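You operate a simulated robot arm through the tools that you are given. There is no shell and no other tool.

Carry out the task below with a simulated robot arm. There is one attempt and no reset: what you move stays moved.

Task
Move the yellow adapter to the teal socket and light the arc in yellow again.
Fine: brightest step; the grey switch goes off before you pull it; switch the new socket on once it is home.

The check looks at the end state, three seconds after you hand in, the way a careful person would. Anything else that was tipped, shoved, dropped, spilled or broken makes it a failure.

Robot
A 7-joint arm with a fingered hand, fixed in place. Base frame: the origin is at the foot of the arm, x ahead of it, y to its left, z up. Readings come in m, degrees, newtons and seconds.
With the tool pointing down near the work surface it reaches from about 0.4 to 0.74 m from the base axis. Its first joint turns from -166.0 to 166.0 degrees. Payload 3.4 kg.
Tool frame: the origin (TCP) lies between the finger pads and is the grasp point; the fingertips stand 0.025 m ahead of it; z points along the fingers, y is the line along which they close. Largest opening 0.088 m; the body of the gripper starts 0.029 m behind the TCP. The gripper is a hand of 3 fingers: y runs from the thumb to the fingers, the wrist lies at [-0.013, -0.106, -0.174] in the tool frame.
Orientation is that of the tool frame in the base frame, as a unit quaternion [x, y, z, w]. With the fingers straight down and the wrist toward the robot, the tool's x, y and z point along [0, 1, 0], [1, 0, 0] and [0, 0, -1] of the base frame.

Tools
- The arm moves only by the tool drive_tool. Its argument "steps" is text: rows parted by semicolons, each of 6 numbers parted by spaces: the shift along the tool's x, y, z in m, then the turn, a rotation vector about the tool's x, y, z in degrees. In form: tx ty tz ax ay az; .... A call has 1 to 20 rows; each row is the pose to reach, as a shift and turn from the pose commanded when the call began, along the tool's axes at that moment. A row lasts 0.2 s, in which the tool goes at most 0.05 m and 8.6 degrees; a call with a longer step from one row to the next is refused whole. Where a pose cannot be reached the arm comes as near as it can. A force on the tool above 70 N (or 10 N above the force at the start of the call, whichever is more), or a blocked arm, ends the call early, and 0.2 s more pass. In this call time passes only in rows, and 0.2 s behind the last. It gives the time, the measured TCP pose, the force on the tool (base axes), the opening and the grip force at its end, in the units of the frame above (readings bear some noise), with the torque about the TCP (base axes, N m) and any sound that the robot's microphone picked up.
- Cameras (640 x 400 px; columns grow to the right, rows downward): "scene" is fixed at [0.2201, 0.5, 1.4004]; the picture's right is [-0.70, -0.72, 0.00], its down [-0.44, 0.43, -0.79] and it looks along [0.57, -0.55, -0.61] (base axes); focal length 355 px, centre (320, 200). "wrist" rides on the gripper at [0.058, -0.085, -0.099] in the tool frame; the picture's right is [-0.67, 0.35, -0.66], its down [-0.69, -0.63, 0.37] and it looks along [-0.28, 0.69, 0.66] (tool axes); focal length 261 px, centre (320, 200). There is no depth. A picture from a camera that has moved, and an enlarged one, comes with that camera's place and axes in the base frame and with its lens.
- get_image(camera): a new picture of that camera. The clock stands still meanwhile.
- move_column(by): slides the trunk up (or, below 0, down) by that many m; the arm rides with it, the base frame stays. It gives what a move gives, with no picture.
- move_fingers(index, middle, thumb_bend, thumb_turn): sets how far each is bent, from 0 (flat) to 1 (curled in); at 0.3 the hand is open as for a grip, at 0.7 the pads meet at the TCP. One left out holds its place. A second passes; each finger stops where it meets its share of the squeeze, and holds until it gets a number again. It is the only way to open and close the hand. It gives what a move gives, with no picture; readings hold the bend of each and the force on the fingers (four entries, about 0 where the hand has none), thumb and palm. thumb_turn goes from beside the hand (0) to across from the fingers (1), as for a grip.
- enlarge(camera, box): a new picture of the part [left, top, right, bottom] of that camera's present view, enlarged. The clock stands still meanwhile.
- close_job(): hands the job in; it is judged then, once.

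Nothing tells you positions but the pictures and the camera data. Unless the task says otherwise, let go and move clear before handing in.

The tools are called as name(argument=value, ...) on one line, values as JSON. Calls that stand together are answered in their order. drive_tool: Moves the arm, as the interface text tells. Its arguments: {"type":"object","properties":{"steps":{"type":"string"}},"required":["steps"]} The other tools are called the same way: move_column (by) slides the trunk up or down; move_fingers (index, middle, thumb_bend, thumb_turn) moves the fingers one by one; get_image (camera) takes a picture; enlarge (camera, box) takes an enlarged picture of a part of a camera's view; close_job () hands the job in.

At the start:

```text
time: 0.0
tcp_pos: [0.4268, -0.0156, 1.112]
ee_rot: [0.707, 0.707, 0.0, 0.001]
contact_force: [-0.8, 0.4, 0.0]
moment: [0.0, -0.01, 0.0]
finger_gap: 0.0878
grip_force: 0.1
shape: jaw
bend: [0.3, 0.3, 0.3, 0.98]
finger forces: [0.1, 0.0, 0.0, 0.0, 0.1, 0.0]
trunk travel left (down, up): [-0.475, 0.115]
```

scene: 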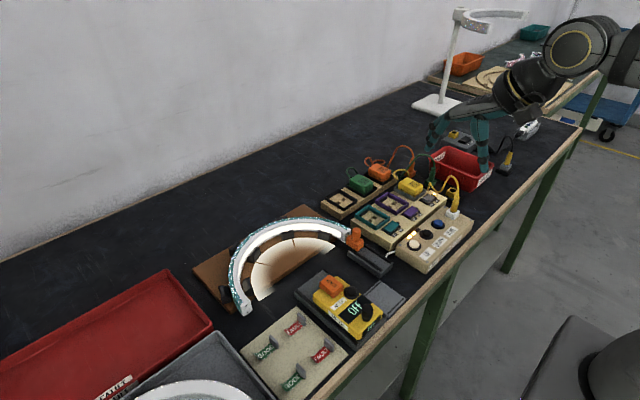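
wrist: 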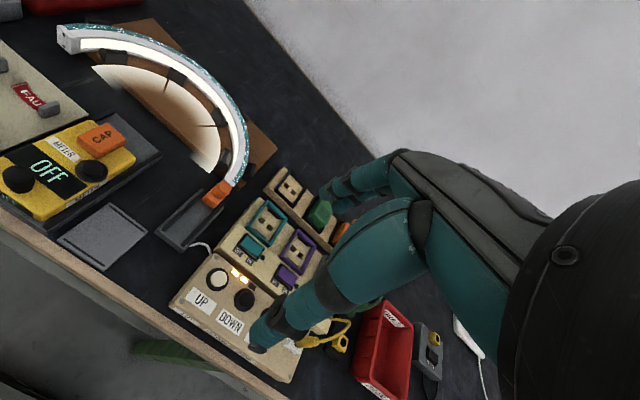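

I see a bench with a lit arc lamp, a board of coloured sockets with switches, a control box with UP/DOWN buttons, and several plugs. I'll zoom in on the socket area before doing anything.

enlarge(camera="scene", box=[310, 140, 490, 280])

enlarge(camera="scene", box=[220, 190, 420, 390])

enlarge(camera="wrist", box=[150, 150, 400, 390])

```text
2.86 times, centred on (400, 210) of scene
camera zoom: at [0.2201, 0.5, 1.4004], right [-0.7, -0.72, 0.0], down [-0.44, 0.43, -0.79], along [0.57, -0.55, -0.61], focal length 1013 px, centre (91, 171)
```

zoom: 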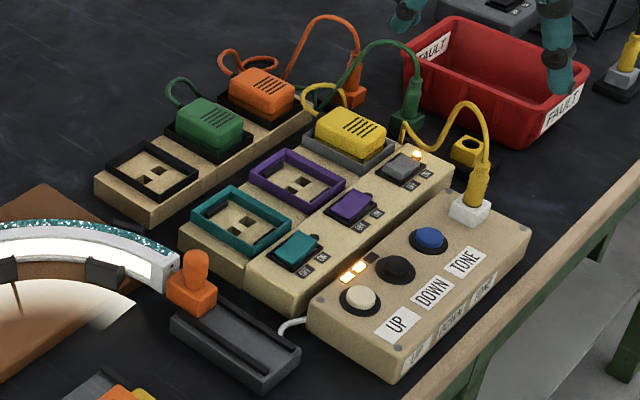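

```text
2.00 times, centred on (320, 290) of scene
camera zoom: at [0.2201, 0.5, 1.4004], right [-0.7, -0.72, 0.0], down [-0.44, 0.43, -0.79], along [0.57, -0.55, -0.61], focal length 709 px, centre (320, 20)
```

zoom: 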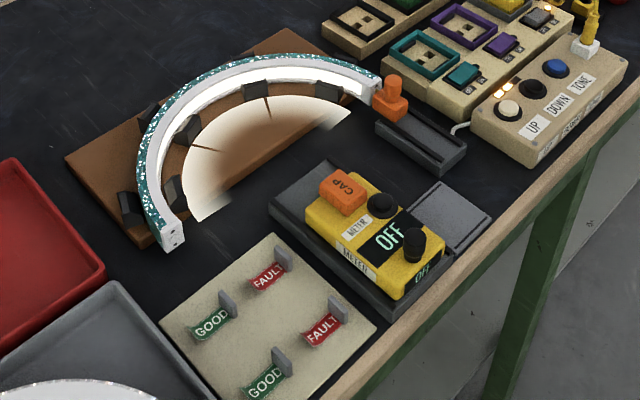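

```text
1.67 times, centred on (275, 270) of wrist
camera zoom: at [0.3419, 0.0438, 1.2115], right [0.35, -0.67, 0.66], down [-0.63, -0.69, -0.37], along [0.69, -0.28, -0.66], focal length 434 px, centre (395, 83)
```

zoom: 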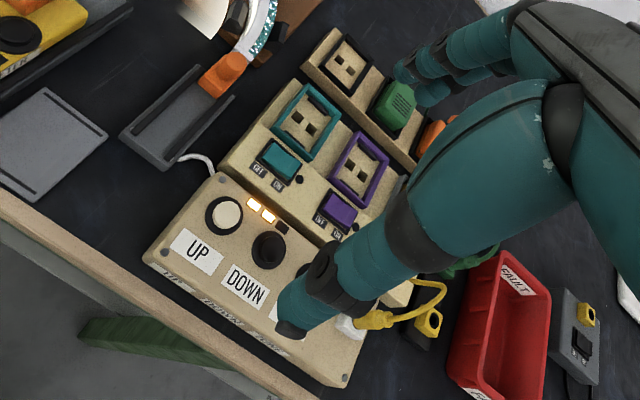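

I'll take closer looks at the sockets, the control box and the arc to read the labels and lamps.

enlarge(camera="scene", box=[385, 200, 485, 275])

enlarge(camera="scene", box=[380, 145, 480, 220])

enlarge(camera="scene", box=[340, 180, 440, 255])

enlarge(camera="scene", box=[320, 145, 420, 220])

enlarge(camera="scene", box=[400, 0, 640, 200])

enlarge(camera="scene", box=[190, 200, 360, 320])

```text
5.33 times, centred on (435, 238) of scene
camera zoom: at [0.2201, 0.5, 1.4004], right [-0.7, -0.72, 0.0], down [-0.44, 0.43, -0.79], along [0.57, -0.55, -0.61], focal length 1891 px, centre (-293, 0)
```

zoom: 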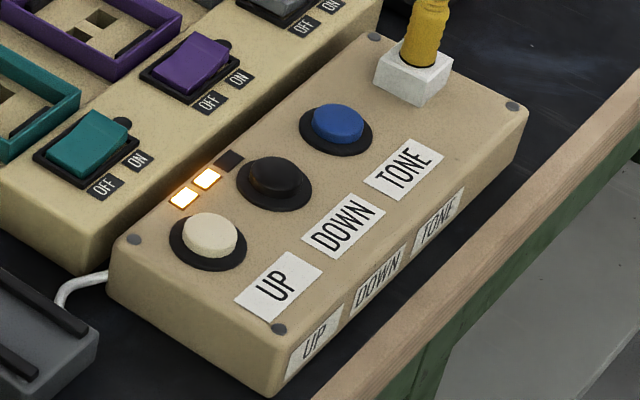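

```text
5.33 times, centred on (430, 182) of scene
camera zoom: at [0.2201, 0.5, 1.4004], right [-0.7, -0.72, 0.0], down [-0.44, 0.43, -0.79], along [0.57, -0.55, -0.61], focal length 1891 px, centre (-267, 293)
```

zoom: 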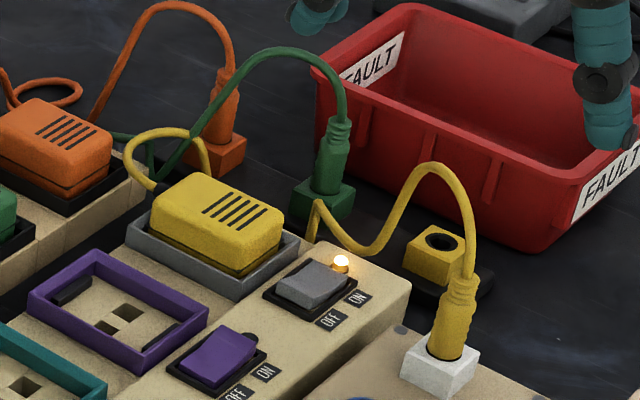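

```text
5.33 times, centred on (390, 218) of scene
camera zoom: at [0.2201, 0.5, 1.4004], right [-0.7, -0.72, 0.0], down [-0.44, 0.43, -0.79], along [0.57, -0.55, -0.61], focal length 1891 px, centre (-53, 107)
```

zoom: 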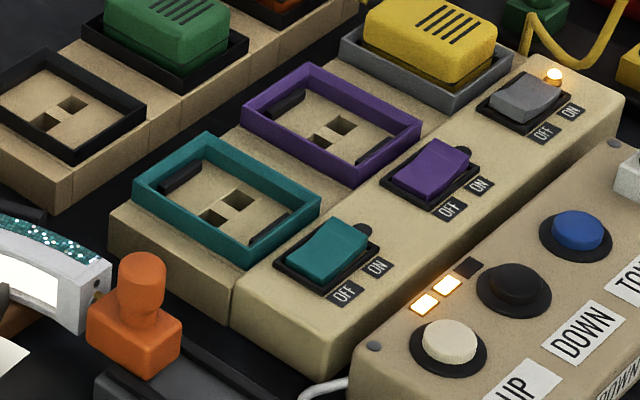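

```text
5.33 times, centred on (370, 182) of scene
camera zoom: at [0.2201, 0.5, 1.4004], right [-0.7, -0.72, 0.0], down [-0.44, 0.43, -0.79], along [0.57, -0.55, -0.61], focal length 1891 px, centre (53, 293)
```

zoom: 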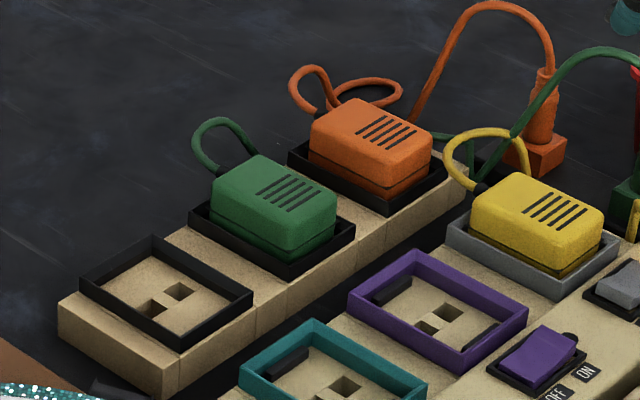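

```text
2.00 times, centred on (520, 100) of scene
camera zoom: at [0.2201, 0.5, 1.4004], right [-0.7, -0.72, 0.0], down [-0.44, 0.43, -0.79], along [0.57, -0.55, -0.61], focal length 709 px, centre (-80, 400)
```

zoom: 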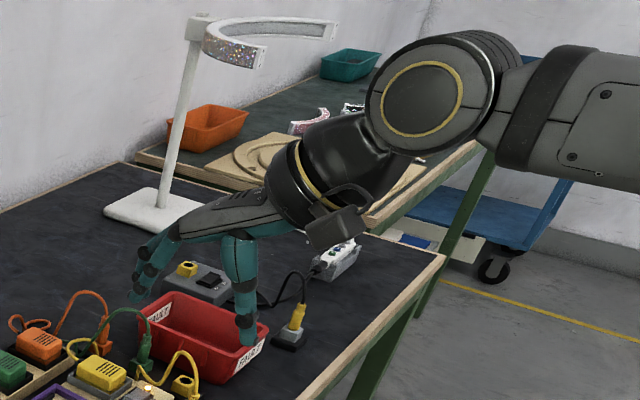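

```text
3.33 times, centred on (275, 260) of scene
camera zoom: at [0.2201, 0.5, 1.4004], right [-0.7, -0.72, 0.0], down [-0.44, 0.43, -0.79], along [0.57, -0.55, -0.61], focal length 1182 px, centre (470, 0)
```

zoom: 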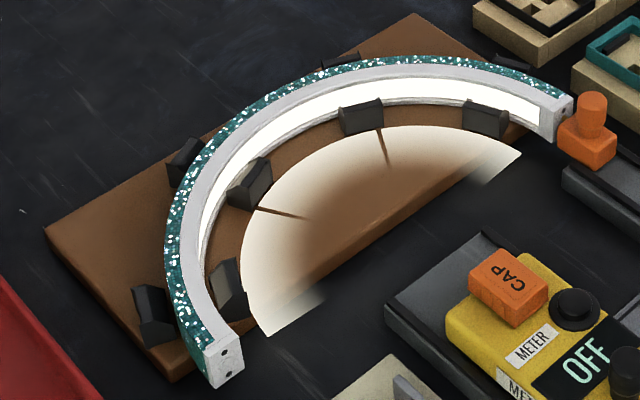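

The socket strip runs along the base y axis, with teal nearest, then purple, then grey, which holds the yellow adapter and has its lamp lit. The control box shows 2 of 3 level lamps and the arc is white. I'll shift the hand sideways, well above everything, to see the grey socket without the fingers in the way.

drive_tool(steps="-0.04 0 0 0 0 0; -0.08 0 0 0 0 0; -0.12 0 0 0 0 0; -0.16 0 0 0 0 0; -0.18 0 0 0 0 0")

get_image(camera="wrist")

get_image(camera="scene")

```text
time: 1.2
tcp_pos: [0.4284, -0.1972, 1.1145]
ee_rot: [0.706, 0.708, 0.0, 0.001]
contact_force: [-0.4, -1.3, -0.8]
moment: [-0.04, 0.0, 0.01]
finger_gap: 0.0876
grip_force: 0.0
shape: jaw
bend: [0.3, 0.3, 0.3, 0.98]
finger forces: [0.1, 0.0, 0.1, 0.1, 0.1, 0.0]
trunk travel left (down, up): [-0.475, 0.115]
```

```text
taken
camera wrist: at [0.3426, -0.137, 1.2131], right [0.35, -0.67, 0.66], down [-0.63, -0.69, -0.37], along [0.69, -0.28, -0.66], focal length 261 px, centre (320, 200)
```

wrist: 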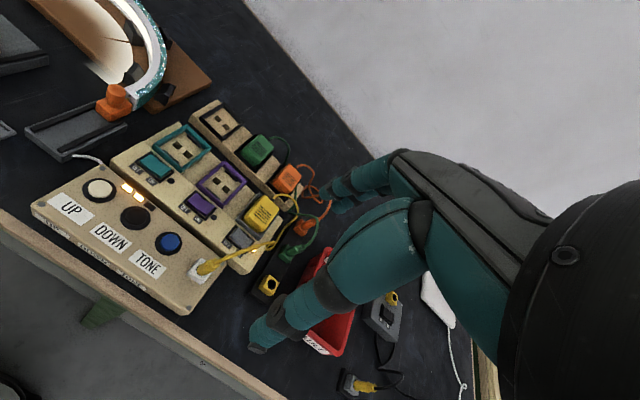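

```text
taken
```

scene: 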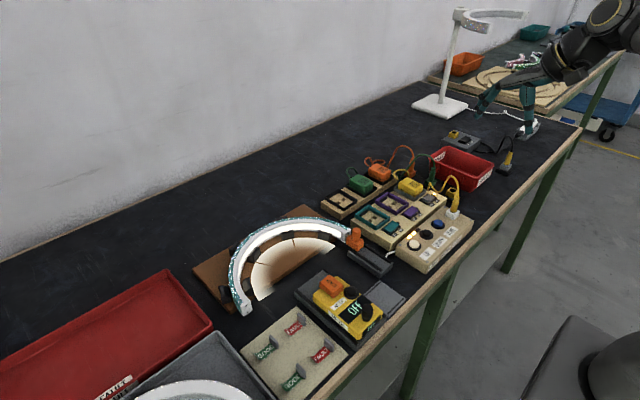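

The whole strip and the control box are in clear view now. I'll enlarge this view to measure where the parts stand.

enlarge(camera="wrist", box=[100, 100, 330, 244])

enlarge(camera="wrist", box=[180, 180, 308, 260])

enlarge(camera="wrist", box=[110, 120, 238, 200])

enlarge(camera="wrist", box=[40, 150, 232, 310])

```text
2.78 times, centred on (215, 172) of wrist
camera zoom: at [0.3426, -0.137, 1.2131], right [0.35, -0.67, 0.66], down [-0.63, -0.69, -0.37], along [0.69, -0.28, -0.66], focal length 724 px, centre (612, 278)
```

zoom: 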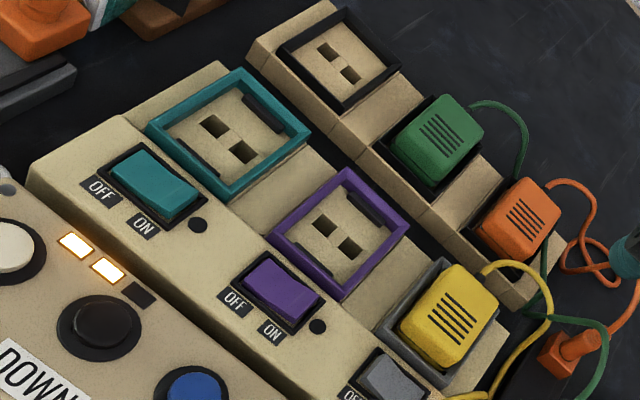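

```text
5.00 times, centred on (244, 220) of wrist
camera zoom: at [0.3426, -0.137, 1.2131], right [0.35, -0.67, 0.66], down [-0.63, -0.69, -0.37], along [0.69, -0.28, -0.66], focal length 1303 px, centre (700, 100)
```

zoom: 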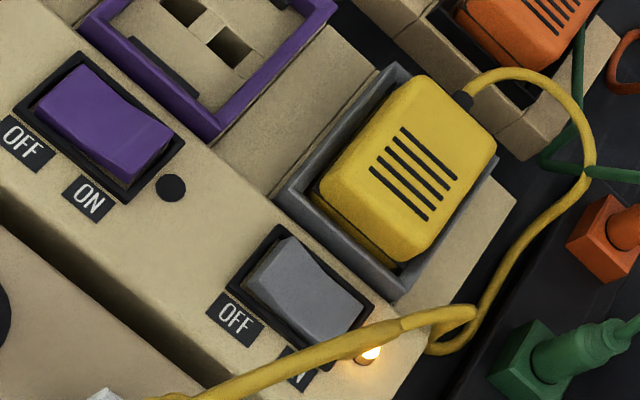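

```text
5.00 times, centred on (174, 160) of wrist
camera zoom: at [0.3426, -0.137, 1.2131], right [0.35, -0.67, 0.66], down [-0.63, -0.69, -0.37], along [0.69, -0.28, -0.66], focal length 1303 px, centre (1050, 400)
```

zoom: 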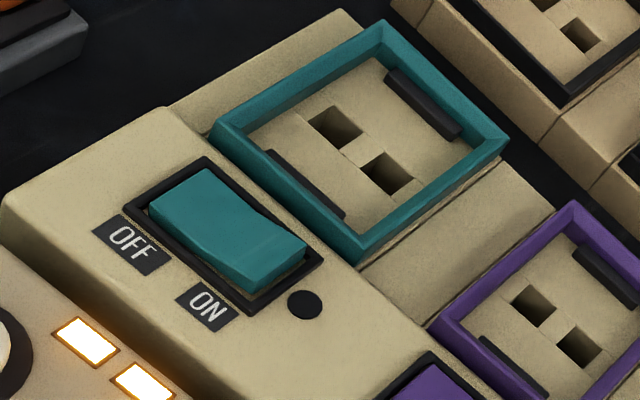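

```text
2.50 times, centred on (136, 230) of wrist
camera zoom: at [0.3426, -0.137, 1.2131], right [0.35, -0.67, 0.66], down [-0.63, -0.69, -0.37], along [0.69, -0.28, -0.66], focal length 652 px, centre (780, 125)
```

zoom: 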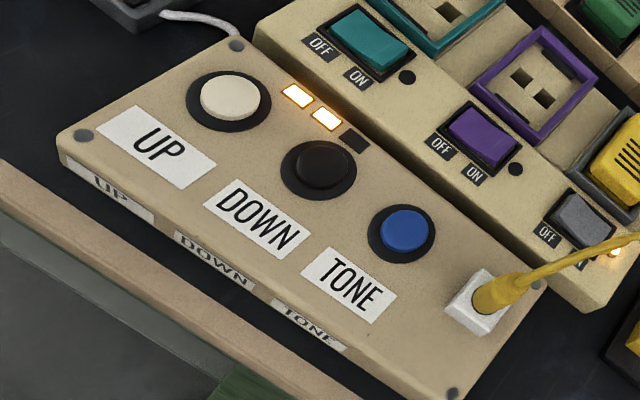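

From the two views I get these positions in the base frame:
- **Teal frame:** centre about (0.606, -0.049), top about z 0.84.
- **Switches:** at x about 0.557, spaced 0.082 m along y.
- **Buttons:** at x about 0.486.

I'll turn the hand 90° so the thumb is on the +y side, away from the cable, and bring it over the strip while still high.

drive_tool(steps="0 0.012 0 0 0 8.2; 0 0.024 0 0 0 16.4; 0 0.036 0 0 0 24.6; 0 0.048 0 0 0 32.8; 0 0.06 0 0 0 41; 0 0.072 0 0 0 49.2; 0 0.084 0 0 0 57.4; 0 0.096 0 0 0 65.6; 0 0.108 0 0 0 73.8; 0 0.12 0 0 0 82; 0 0.13 0 0 0 90")

get_image(camera="wrist")

get_image(camera="scene")

```text
time: 3.6
tcp_pos: [0.5601, -0.1942, 1.111]
ee_rot: [1.0, -0.002, -0.002, 0.0]
contact_force: [-0.1, 0.0, 0.3]
moment: [0.0, 0.0, 0.03]
finger_gap: 0.0877
grip_force: 0.0
shape: jaw
bend: [0.3, 0.3, 0.3, 0.98]
finger forces: [0.0, 0.1, 0.1, 0.0, 0.0, 0.0]
trunk travel left (down, up): [-0.475, 0.115]
```

```text
taken
camera wrist: at [0.6168, -0.109, 1.21], right [-0.67, -0.35, 0.66], down [-0.69, 0.63, -0.36], along [-0.29, -0.69, -0.66], focal length 261 px, centre (320, 200)
```

wrist: 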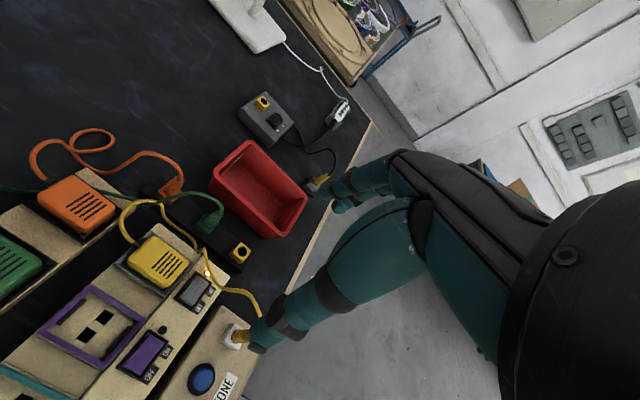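

```text
taken
```

scene: 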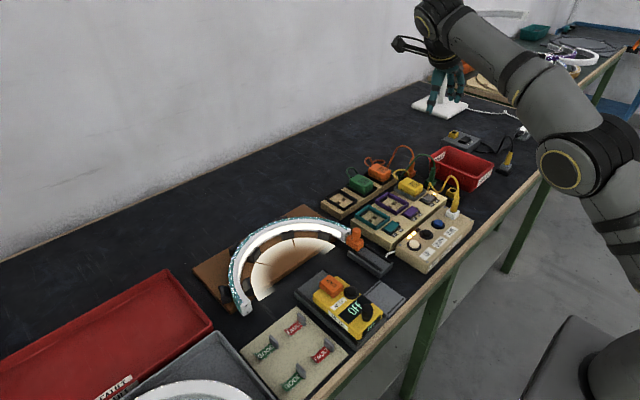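

The turn went as planned. I'll close the fingers into a poking shape and look at where the tip ends up.

move_fingers(index=0.7, middle=0.7, thumb_bend=0.7)

get_image(camera="wrist")

enlarge(camera="scene", box=[400, 40, 500, 130])

```text
time: 4.6
tcp_pos: [0.5586, -0.1947, 1.1112]
ee_rot: [1.0, 0.001, -0.001, 0.0]
contact_force: [0.9, 0.2, 0.2]
moment: [0.0, -0.02, -0.02]
finger_gap: 0.0
grip_force: 0.0
shape: fingers
bend: [0.7, 0.7, 0.7, 0.98]
finger forces: [0.0, 0.0, 0.0, 0.1, 0.0, 0.0]
trunk travel left (down, up): [-0.475, 0.115]
```

```text
taken
camera wrist: at [0.6161, -0.1089, 1.211], right [-0.67, -0.35, 0.66], down [-0.69, 0.63, -0.37], along [-0.28, -0.69, -0.66], focal length 261 px, centre (320, 200)
```

wrist: 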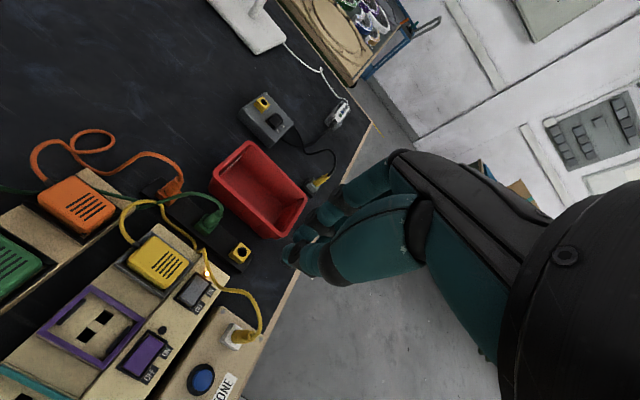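

```text
4.44 times, centred on (450, 85) of scene
camera zoom: at [0.2201, 0.5, 1.4004], right [-0.7, -0.72, 0.0], down [-0.44, 0.43, -0.79], along [0.57, -0.55, -0.61], focal length 1576 px, centre (-258, 711)
```

zoom: 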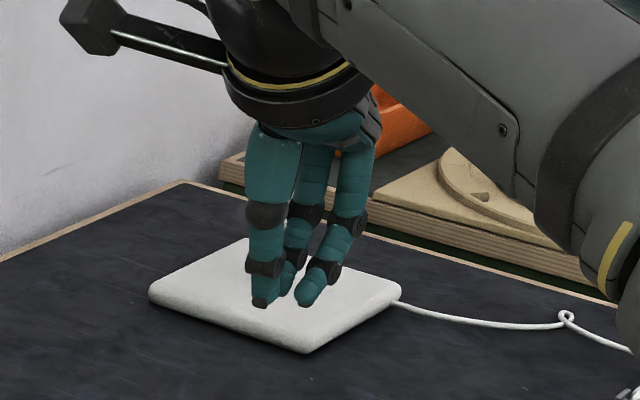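

With the fingers closed the three tips form a blob about 3 cm across, which is wide for a rocker half. I'll try poking with the thumb alone, with the other two fingers curled away.

move_fingers(thumb_bend=0.4, index=0.7, middle=0.7)

move_fingers(index=1.0, middle=1.0)

get_image(camera="wrist")

enlarge(camera="scene", box=[400, 40, 500, 130])

```text
time: 5.6
tcp_pos: [0.558, -0.1952, 1.1112]
ee_rot: [1.0, 0.0, 0.0, 0.0]
contact_force: [-0.6, 0.6, 0.0]
moment: [-0.02, 0.0, 0.01]
finger_gap: 0.0305
grip_force: 0.0
shape: fingers
bend: [0.7, 0.7, 0.4, 0.98]
finger forces: [0.0, 0.0, 0.0, 0.1, 0.1, 0.1]
trunk travel left (down, up): [-0.475, 0.115]
```

```text
time: 6.6
tcp_pos: [0.5572, -0.1945, 1.1115]
ee_rot: [1.0, 0.0, 0.001, 0.0]
contact_force: [-0.1, -0.7, 0.3]
moment: [0.03, 0.0, 0.01]
finger_gap: 0.0481
grip_force: 0.1
shape: fingers
bend: [1.0, 1.0, 0.4, 0.98]
finger forces: [0.0, 0.0, 0.0, 0.1, 0.1, 0.1]
trunk travel left (down, up): [-0.475, 0.115]
```

```text
taken
camera wrist: at [0.6161, -0.1088, 1.2111], right [-0.67, -0.35, 0.66], down [-0.69, 0.63, -0.37], along [-0.28, -0.69, -0.66], focal length 261 px, centre (320, 200)
```

wrist: 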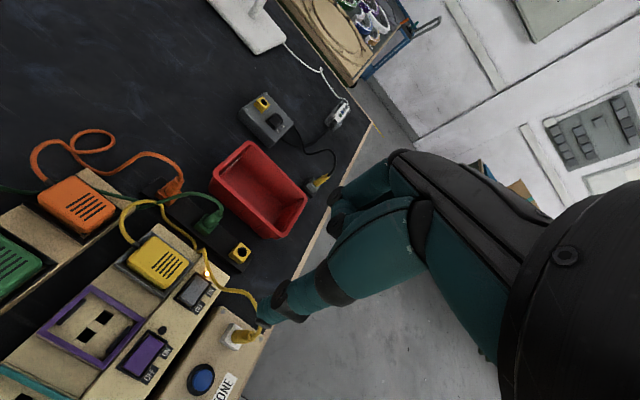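

```text
4.44 times, centred on (450, 85) of scene
camera zoom: at [0.2201, 0.5, 1.4004], right [-0.7, -0.72, 0.0], down [-0.44, 0.43, -0.79], along [0.57, -0.55, -0.61], focal length 1576 px, centre (-258, 711)
```

zoom: 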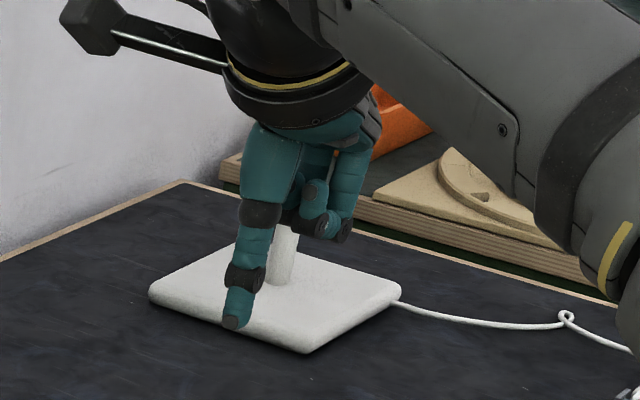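

The thumb now sticks out alone, with its tip about 0.035 m to the +y side of the TCP. I'll take close-ups of the grey switch and adapter from here to pin down their positions.

enlarge(camera="wrist", box=[100, 210, 260, 310])

enlarge(camera="wrist", box=[30, 270, 190, 370])

enlarge(camera="scene", box=[390, 165, 470, 215])

```text
4.00 times, centred on (180, 260) of wrist
camera zoom: at [0.6161, -0.1088, 1.2111], right [-0.67, -0.35, 0.66], down [-0.69, 0.63, -0.37], along [-0.28, -0.69, -0.66], focal length 1043 px, centre (880, -40)
```

zoom: 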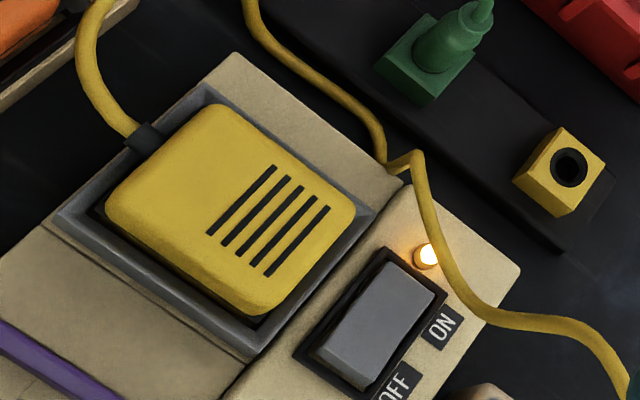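

```text
4.00 times, centred on (110, 320) of wrist
camera zoom: at [0.6161, -0.1088, 1.2111], right [-0.67, -0.35, 0.66], down [-0.69, 0.63, -0.37], along [-0.28, -0.69, -0.66], focal length 1043 px, centre (1160, -280)
```

zoom: 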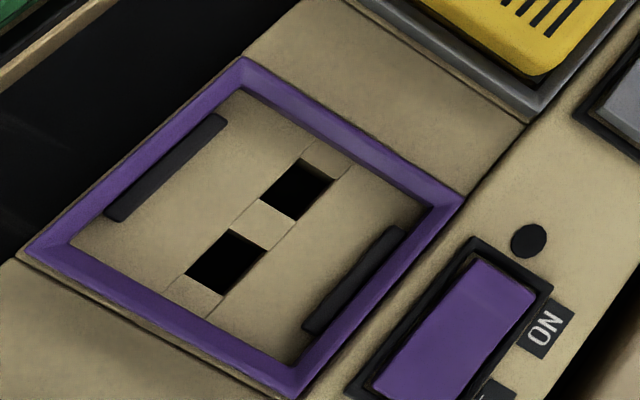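

```text
8.00 times, centred on (430, 190) of scene
camera zoom: at [0.2201, 0.5, 1.4004], right [-0.7, -0.72, 0.0], down [-0.44, 0.43, -0.79], along [0.57, -0.55, -0.61], focal length 2837 px, centre (-560, 280)
```

zoom: 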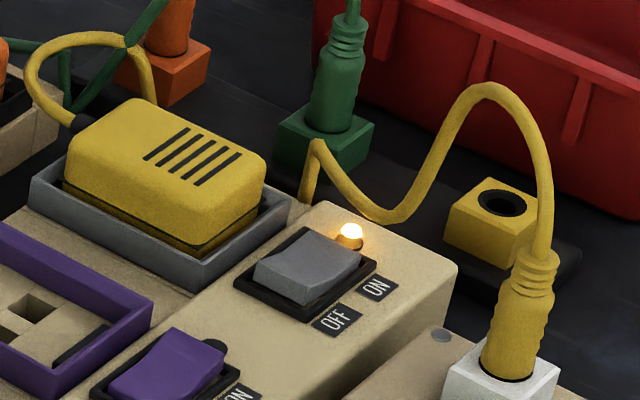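

My estimates for the grey rocker are a centre near (0.55, -0.212) and a top near z 0.835, with its OFF half toward +y. I'll lower the thumb to about 8 cm above that half and check the alignment.

drive_tool(steps="-0.002 0.011 0.04 0 0 0; -0.004 0.022 0.08 0 0 0; -0.006 0.033 0.115 0 0 0; -0.0075 0.0425 0.15 0 0 0")

get_image(camera="wrist")

enlarge(camera="scene", box=[380, 110, 500, 220])

```text
time: 7.6
tcp_pos: [0.5496, -0.2386, 0.9616]
ee_rot: [1.0, 0.0, 0.0, 0.0]
contact_force: [-0.2, 0.6, 0.0]
moment: [0.04, -0.01, -0.02]
finger_gap: 0.0484
grip_force: 0.0
shape: fingers
bend: [1.0, 1.0, 0.4, 0.98]
finger forces: [0.0, 0.1, 0.1, 0.0, 0.1, 0.0]
trunk travel left (down, up): [-0.475, 0.115]
```

```text
taken
camera wrist: at [0.6064, -0.1525, 1.0612], right [-0.67, -0.35, 0.66], down [-0.69, 0.63, -0.37], along [-0.28, -0.69, -0.66], focal length 261 px, centre (320, 200)
```

wrist: 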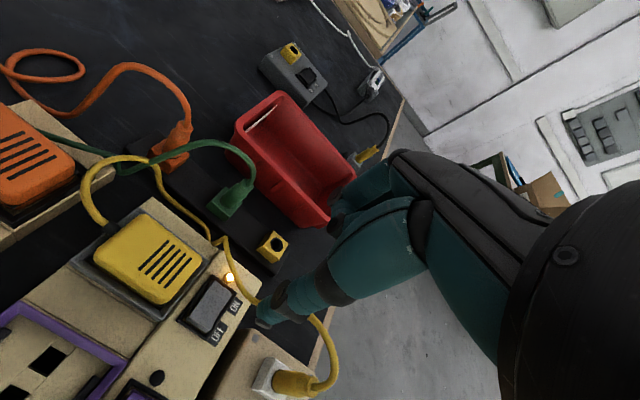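

```text
3.64 times, centred on (440, 165) of scene
camera zoom: at [0.2201, 0.5, 1.4004], right [-0.7, -0.72, 0.0], down [-0.44, 0.43, -0.79], along [0.57, -0.55, -0.61], focal length 1290 px, centre (-116, 327)
```

zoom: 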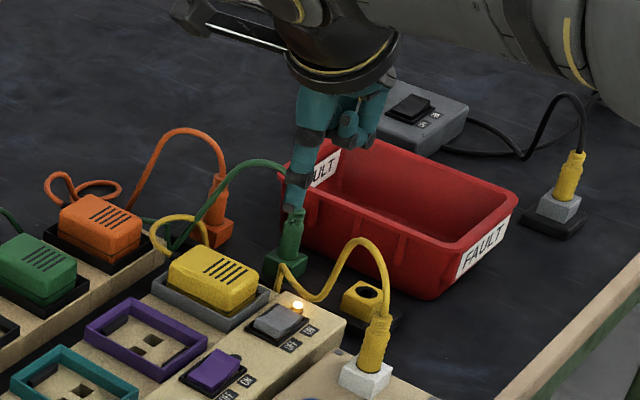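

enlarge(camera="wrist", box=[160, 250, 320, 350])

enlarge(camera="scene", box=[400, 150, 480, 220])

```text
4.00 times, centred on (240, 300) of wrist
camera zoom: at [0.6064, -0.1525, 1.0612], right [-0.67, -0.35, 0.66], down [-0.69, 0.63, -0.37], along [-0.28, -0.69, -0.66], focal length 1043 px, centre (640, -200)
```

zoom: 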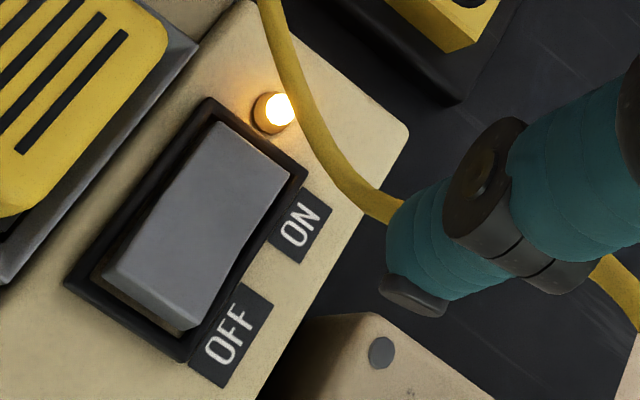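

```text
5.71 times, centred on (440, 185) of scene
camera zoom: at [0.2201, 0.5, 1.4004], right [-0.7, -0.72, 0.0], down [-0.44, 0.43, -0.79], along [0.57, -0.55, -0.61], focal length 2026 px, centre (-366, 286)
```

zoom: 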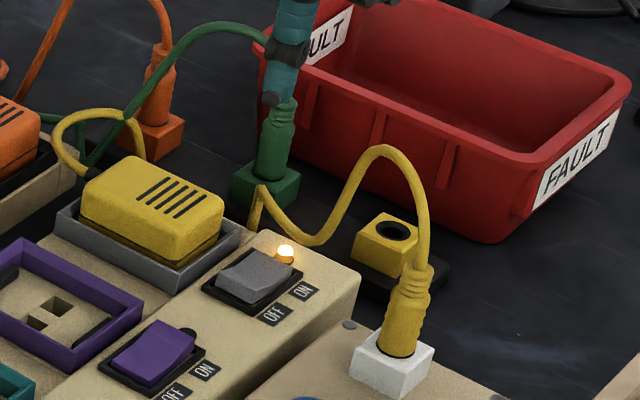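

The grey switch frame centre works out at (0.5497, -0.2115), and the thumb tip sits about 0.041 m to +y of the TCP and 0.024 m below it. I'll move down to just above the OFF half.

drive_tool(steps="0 0.003 0.03 0 0 0; 0 0.003 0.055 0 0 0; 0 0.003 0.075 0 0 0")

enlarge(camera="wrist", box=[160, 240, 340, 380])

enlarge(camera="scene", box=[390, 140, 480, 220])

```text
time: 8.4
tcp_pos: [0.5492, -0.2408, 0.8872]
ee_rot: [1.0, 0.001, 0.0, 0.0]
contact_force: [0.3, -0.4, -0.4]
moment: [-0.01, 0.04, -0.03]
finger_gap: 0.048
grip_force: 0.1
shape: fingers
bend: [1.0, 1.0, 0.4, 0.98]
finger forces: [0.0, 0.0, 0.0, 0.1, 0.0, 0.0]
trunk travel left (down, up): [-0.475, 0.115]
```

```text
2.86 times, centred on (250, 310) of wrist
camera zoom: at [0.607, -0.1552, 0.9869], right [-0.67, -0.35, 0.66], down [-0.69, 0.63, -0.37], along [-0.28, -0.69, -0.66], focal length 745 px, centre (520, -114)
```

zoom: 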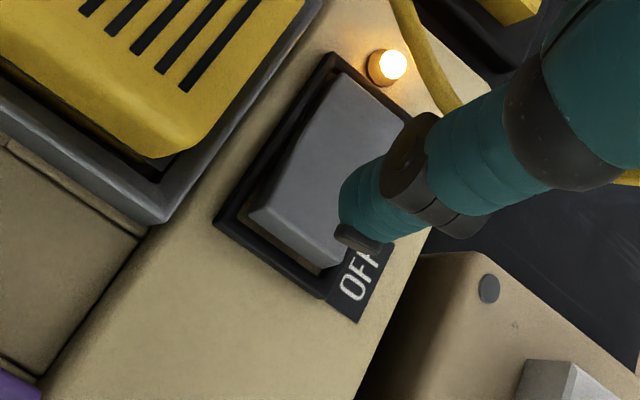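

```text
5.00 times, centred on (435, 180) of scene
camera zoom: at [0.2201, 0.5, 1.4004], right [-0.7, -0.72, 0.0], down [-0.44, 0.43, -0.79], along [0.57, -0.55, -0.61], focal length 1773 px, centre (-255, 300)
```

zoom: 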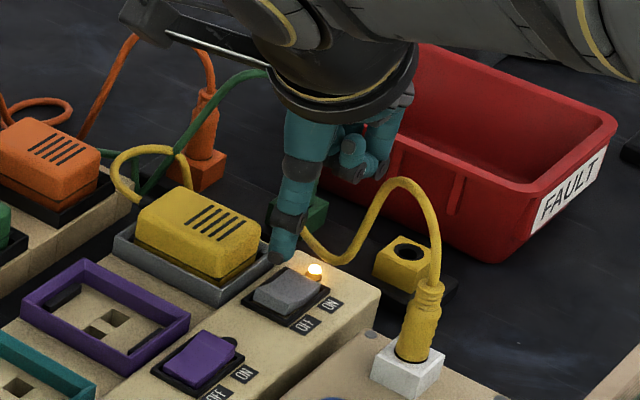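

The thumb is just above the OFF half. I'll shift slightly toward the middle of that half and go down in small steps, watching the force and listening for a click.

drive_tool(steps="0 0.003 0.006 0 0 0; 0 0.003 0.012 0 0 0; 0 0.003 0.016 0 0 0")

```text
time: 9.2
tcp_pos: [0.5498, -0.2433, 0.872]
ee_rot: [1.0, 0.001, 0.0, 0.0]
contact_force: [-0.8, -1.0, -0.2]
moment: [0.03, 0.0, 0.0]
finger_gap: 0.0483
grip_force: 0.1
shape: fingers
bend: [1.0, 1.0, 0.4, 0.98]
finger forces: [0.1, 0.0, 0.1, 0.0, 0.1, 0.0]
trunk travel left (down, up): [-0.475, 0.115]
```

There's no contact yet, so I'll keep going down in small steps.

drive_tool(steps="0 0 0.002 0 0 0; 0 0 0.004 0 0 0")

enlarge(camera="wrist", box=[160, 240, 340, 380])

enlarge(camera="scene", box=[390, 140, 480, 220])

```text
time: 9.8
tcp_pos: [0.5495, -0.2431, 0.8671]
ee_rot: [1.0, -0.001, 0.0, 0.0]
contact_force: [0.0, 0.3, 0.9]
moment: [0.03, -0.03, -0.02]
finger_gap: 0.0488
grip_force: 0.0
shape: fingers
bend: [1.0, 1.0, 0.4, 0.98]
finger forces: [0.1, 0.0, 0.0, 0.0, 0.1, 0.0]
trunk travel left (down, up): [-0.475, 0.115]
```

```text
2.86 times, centred on (250, 310) of wrist
camera zoom: at [0.6071, -0.1572, 0.9667], right [-0.67, -0.35, 0.66], down [-0.69, 0.63, -0.37], along [-0.28, -0.69, -0.66], focal length 745 px, centre (520, -114)
```

zoom: 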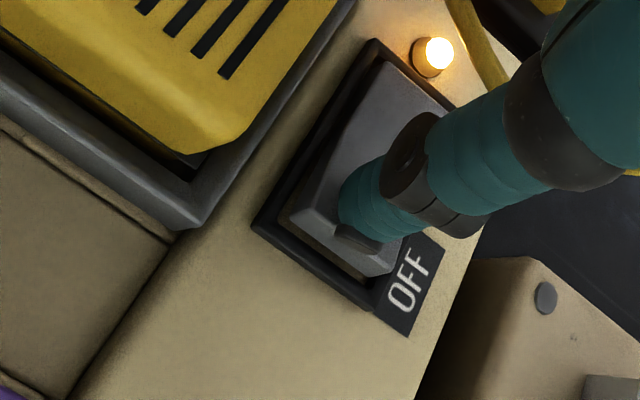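

```text
5.00 times, centred on (435, 180) of scene
camera zoom: at [0.2201, 0.5, 1.4004], right [-0.7, -0.72, 0.0], down [-0.44, 0.43, -0.79], along [0.57, -0.55, -0.61], focal length 1773 px, centre (-255, 300)
```

zoom: 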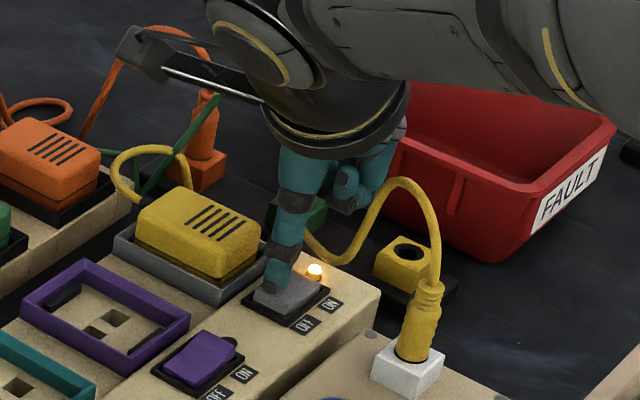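

The tip is right over the OFF half and nearly touching. I'll press down gently.

drive_tool(steps="0 0 0.0015 0 0 0; 0 0 0.003 0 0 0")

drive_tool(steps="0 0 0.0015 0 0 0; 0 0 0.003 0 0 0")

```text
time: 10.4
tcp_pos: [0.5497, -0.2427, 0.8642]
ee_rot: [1.0, 0.0, -0.001, 0.0]
contact_force: [-0.5, -0.8, 1.6]
moment: [0.05, 0.02, 0.0]
finger_gap: 0.0485
grip_force: 0.2
shape: fingers
bend: [1.0, 1.0, 0.4, 0.98]
finger forces: [0.1, 0.0, 0.0, 0.0, 1.2, 0.1]
trunk travel left (down, up): [-0.475, 0.115]
heard: click
```

```text
time: 11.0
tcp_pos: [0.5492, -0.2434, 0.8606]
ee_rot: [1.0, 0.0, 0.0, 0.0]
contact_force: [0.3, -0.4, 3.5]
moment: [0.2, -0.01, 0.0]
finger_gap: 0.0488
grip_force: 1.8
shape: fingers
bend: [1.0, 1.0, 0.39, 0.98]
finger forces: [0.0, 0.0, 0.0, 0.1, 3.9, 0.0]
trunk travel left (down, up): [-0.475, 0.115]
```

A click came with light contact. I'll back off and check the lamp and the arc.

drive_tool(steps="0 0 -0.02 0 0 0; 0 0 -0.05 0 0 0")

get_image(camera="scene")

enlarge(camera="scene", box=[390, 160, 480, 240])

enlarge(camera="wrist", box=[0, 200, 320, 400])

```text
time: 11.6
tcp_pos: [0.5479, -0.243, 0.9114]
ee_rot: [1.0, 0.0, 0.0, 0.0]
contact_force: [-0.2, -0.1, -0.7]
moment: [0.01, 0.0, -0.01]
finger_gap: 0.0486
grip_force: 0.1
shape: fingers
bend: [1.0, 1.0, 0.4, 0.98]
finger forces: [0.0, 0.0, 0.0, 0.0, 0.0, 0.0]
trunk travel left (down, up): [-0.475, 0.115]
```

```text
taken
```

scene: 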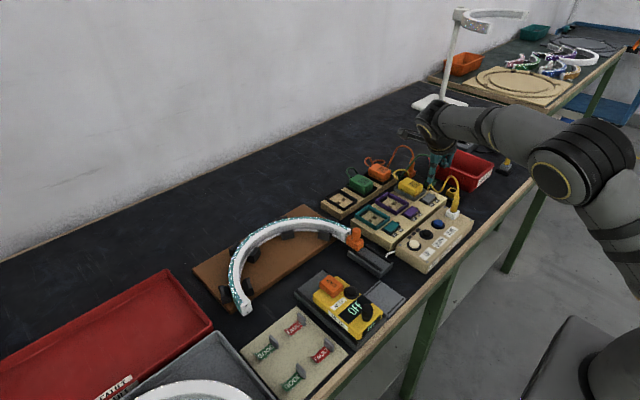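

```text
5.00 times, centred on (435, 200) of scene
camera zoom: at [0.2201, 0.5, 1.4004], right [-0.7, -0.72, 0.0], down [-0.44, 0.43, -0.79], along [0.57, -0.55, -0.61], focal length 1773 px, centre (-255, 200)
```

zoom: 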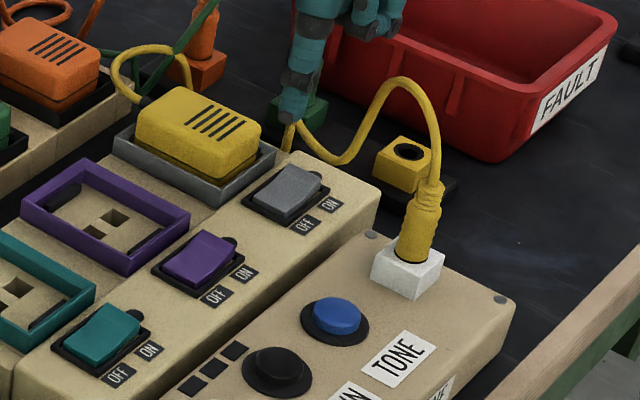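

```text
2.00 times, centred on (160, 300) of wrist
camera zoom: at [0.6069, -0.157, 1.011], right [-0.67, -0.35, 0.66], down [-0.69, 0.63, -0.37], along [-0.28, -0.69, -0.66], focal length 521 px, centre (640, 0)
```

zoom: 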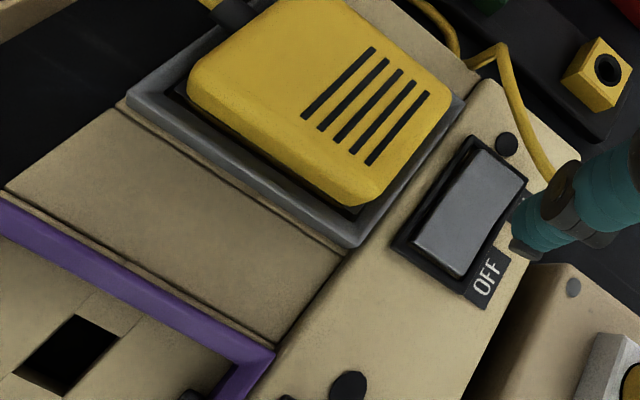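

The grey switch is off: its lamp is out and the arc is dark. I'll raise the hand, then look closely at the adapter to set up the grip.

drive_tool(steps="0 0 -0.03 0 0 0; 0 0 -0.06 0 0 0; 0 0 -0.08 0 0 0")

move_fingers(index=0.35, middle=0.35, thumb_bend=0.35)

enlarge(camera="scene", box=[390, 165, 440, 215])

get_image(camera="wrist")

```text
time: 12.4
tcp_pos: [0.5472, -0.2445, 0.9921]
ee_rot: [1.0, 0.0, 0.0, 0.0]
contact_force: [0.1, -1.3, -0.2]
moment: [0.03, -0.01, 0.03]
finger_gap: 0.0485
grip_force: 0.1
shape: fingers
bend: [1.0, 1.0, 0.4, 0.98]
finger forces: [0.1, 0.0, 0.1, 0.1, 0.0, 0.1]
trunk travel left (down, up): [-0.475, 0.115]
```

```text
time: 13.4
tcp_pos: [0.5475, -0.2454, 0.9918]
ee_rot: [1.0, 0.001, 0.0, 0.0]
contact_force: [0.2, -0.8, -0.6]
moment: [0.02, -0.02, -0.01]
finger_gap: 0.0738
grip_force: 0.0
shape: fingers
bend: [0.35, 0.35, 0.35, 0.98]
finger forces: [0.0, 0.0, 0.0, 0.0, 0.0, 0.1]
trunk travel left (down, up): [-0.475, 0.115]
```

```text
8.00 times, centred on (415, 190) of scene
camera zoom: at [0.2201, 0.5, 1.4004], right [-0.7, -0.72, 0.0], down [-0.44, 0.43, -0.79], along [0.57, -0.55, -0.61], focal length 2837 px, centre (-440, 280)
```

zoom: 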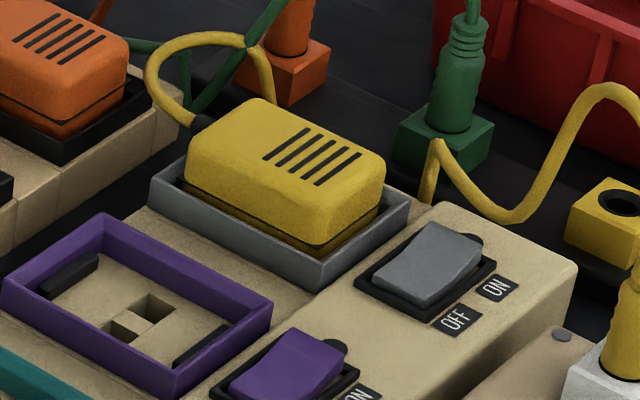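

```text
taken
camera wrist: at [0.6061, -0.159, 1.0909], right [-0.67, -0.35, 0.66], down [-0.69, 0.63, -0.37], along [-0.28, -0.69, -0.66], focal length 261 px, centre (320, 200)
```

wrist: 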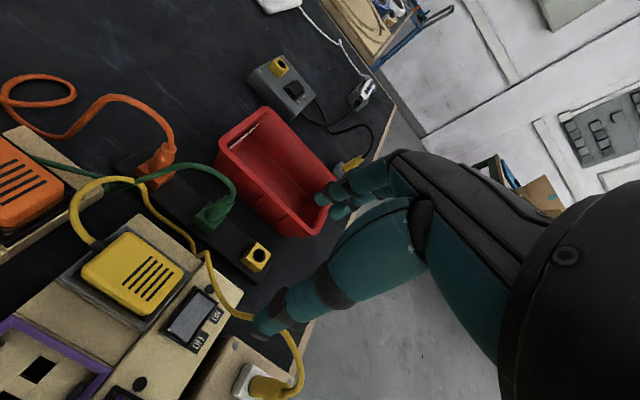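

The adapter body spans about x 0.581–0.631 and y -0.19 to -0.23, and stands about 2 cm above the frame. I'll bring the hand over it with a narrower opening and check the alignment.

move_fingers(index=0.42, middle=0.42, thumb_bend=0.42)

drive_tool(steps="0.03 -0.0175 0.0 0 0 0; 0.0585 -0.035 0.0 0 0 0; 0.0585 -0.035 0.035 0 0 0; 0.0585 -0.035 0.065 0 0 0")

get_image(camera="wrist")

enlarge(camera="scene", box=[370, 130, 460, 220])

```text
time: 14.4
tcp_pos: [0.5484, -0.2452, 0.9909]
ee_rot: [1.0, 0.0, 0.0, 0.001]
contact_force: [0.3, 0.8, 1.2]
moment: [-0.04, 0.01, 0.01]
finger_gap: 0.0598
grip_force: 0.1
shape: fingers
bend: [0.42, 0.42, 0.42, 0.98]
finger forces: [0.1, 0.1, 0.1, 0.1, 0.0, 0.0]
trunk travel left (down, up): [-0.475, 0.115]
```

```text
time: 15.4
tcp_pos: [0.6087, -0.2096, 0.927]
ee_rot: [1.0, 0.0, 0.0, 0.001]
contact_force: [0.4, 0.0, 0.7]
moment: [0.0, -0.01, 0.01]
finger_gap: 0.0598
grip_force: 0.1
shape: fingers
bend: [0.42, 0.42, 0.42, 0.98]
finger forces: [0.0, 0.0, 0.0, 0.1, 0.0, 0.0]
trunk travel left (down, up): [-0.475, 0.115]
```

```text
taken
camera wrist: at [0.6663, -0.1224, 1.0264], right [-0.67, -0.35, 0.66], down [-0.69, 0.63, -0.37], along [-0.28, -0.69, -0.66], focal length 261 px, centre (320, 200)
```

wrist: 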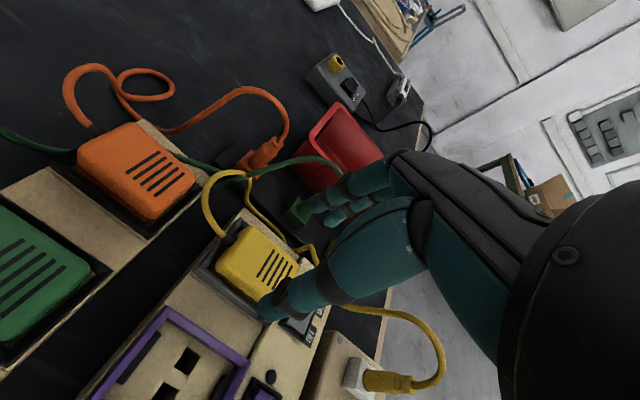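

```text
4.44 times, centred on (415, 175) of scene
camera zoom: at [0.2201, 0.5, 1.4004], right [-0.7, -0.72, 0.0], down [-0.44, 0.43, -0.79], along [0.57, -0.55, -0.61], focal length 1576 px, centre (-102, 311)
```

zoom: 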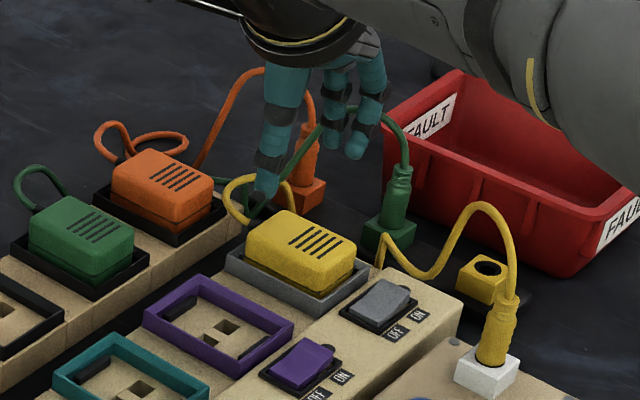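

The hand is centred over the adapter to within a couple of millimetres. I'll go down partway and check the finger clearance.

drive_tool(steps="-0.001 0.0005 0.015 0 0 0; -0.002 0.001 0.03 0 0 0; -0.002 0.001 0.04 0 0 0")

enlarge(camera="wrist", box=[180, 180, 380, 340])

enlarge(camera="scene", box=[385, 145, 445, 205])

```text
time: 16.2
tcp_pos: [0.6068, -0.2098, 0.888]
ee_rot: [1.0, 0.0, 0.0, 0.0]
contact_force: [0.3, 0.0, -0.1]
moment: [0.01, 0.0, -0.01]
finger_gap: 0.0595
grip_force: 0.0
shape: fingers
bend: [0.42, 0.42, 0.42, 0.98]
finger forces: [0.1, 0.0, 0.1, 0.0, 0.0, 0.0]
trunk travel left (down, up): [-0.475, 0.115]
```

```text
2.50 times, centred on (280, 260) of wrist
camera zoom: at [0.6641, -0.1241, 0.9865], right [-0.67, -0.35, 0.66], down [-0.69, 0.63, -0.37], along [-0.28, -0.69, -0.66], focal length 652 px, centre (420, 50)
```

zoom: 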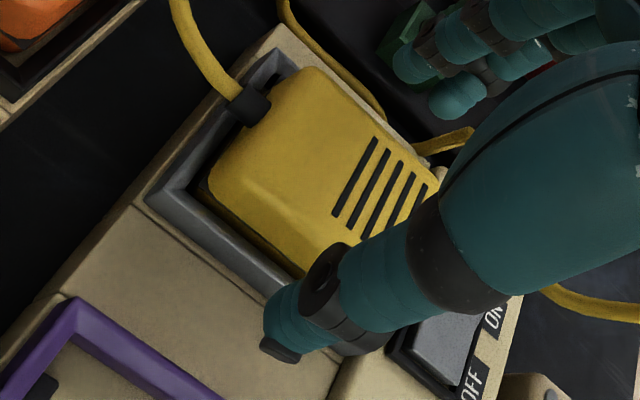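

```text
6.67 times, centred on (415, 175) of scene
camera zoom: at [0.2201, 0.5, 1.4004], right [-0.7, -0.72, 0.0], down [-0.44, 0.43, -0.79], along [0.57, -0.55, -0.61], focal length 2364 px, centre (-313, 367)
```

zoom: 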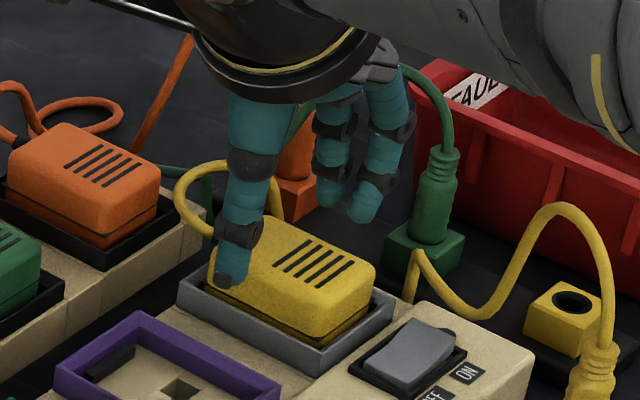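

Alignment looks good, with the thumb beside the +y face and the fingers beyond the -y face. I'll continue down in small steps, watching for contact with the frame.

drive_tool(steps="0 0.0005 0.008 0 0 0; 0 0.0005 0.015 0 0 0")

drive_tool(steps="0 0 0.0015 0 0 0; 0 0 0.003 0 0 0")

enlarge(camera="scene", box=[385, 145, 445, 205])

enlarge(camera="wrist", box=[180, 180, 380, 340])

```text
time: 16.8
tcp_pos: [0.607, -0.2105, 0.8706]
ee_rot: [1.0, 0.002, 0.0, 0.0]
contact_force: [-0.2, -0.4, 0.5]
moment: [0.0, 0.0, -0.05]
finger_gap: 0.0596
grip_force: 0.0
shape: fingers
bend: [0.42, 0.42, 0.42, 0.98]
finger forces: [0.0, 0.0, 0.1, 0.0, 0.1, 0.0]
trunk travel left (down, up): [-0.475, 0.115]
```

```text
time: 17.4
tcp_pos: [0.6067, -0.2107, 0.8679]
ee_rot: [1.0, 0.0, 0.001, 0.0]
contact_force: [-1.2, 0.5, -1.2]
moment: [0.02, 0.01, 0.03]
finger_gap: 0.0598
grip_force: 0.1
shape: fingers
bend: [0.42, 0.42, 0.42, 0.98]
finger forces: [0.1, 0.1, 0.0, 0.0, 0.0, 0.0]
trunk travel left (down, up): [-0.475, 0.115]
```

```text
6.67 times, centred on (415, 175) of scene
camera zoom: at [0.2201, 0.5, 1.4004], right [-0.7, -0.72, 0.0], down [-0.44, 0.43, -0.79], along [0.57, -0.55, -0.61], focal length 2364 px, centre (-313, 367)
```

zoom: 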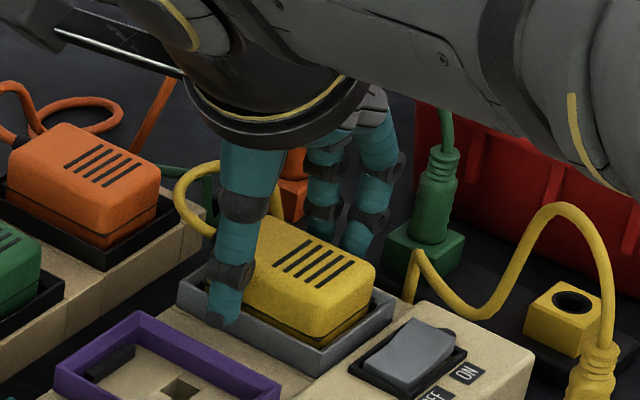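

```text
2.50 times, centred on (280, 260) of wrist
camera zoom: at [0.6645, -0.1239, 0.9673], right [-0.67, -0.35, 0.66], down [-0.69, 0.63, -0.37], along [-0.28, -0.69, -0.66], focal length 652 px, centre (420, 50)
```

zoom: 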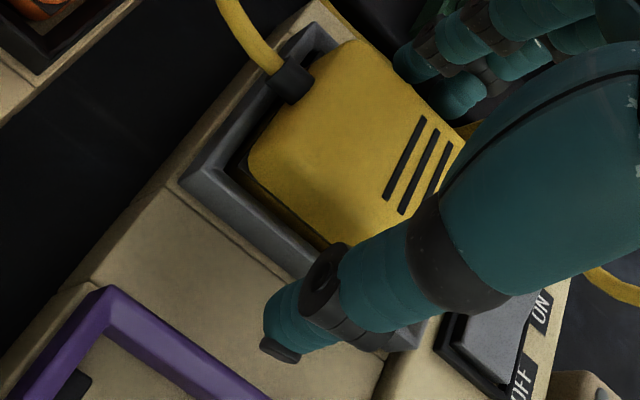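

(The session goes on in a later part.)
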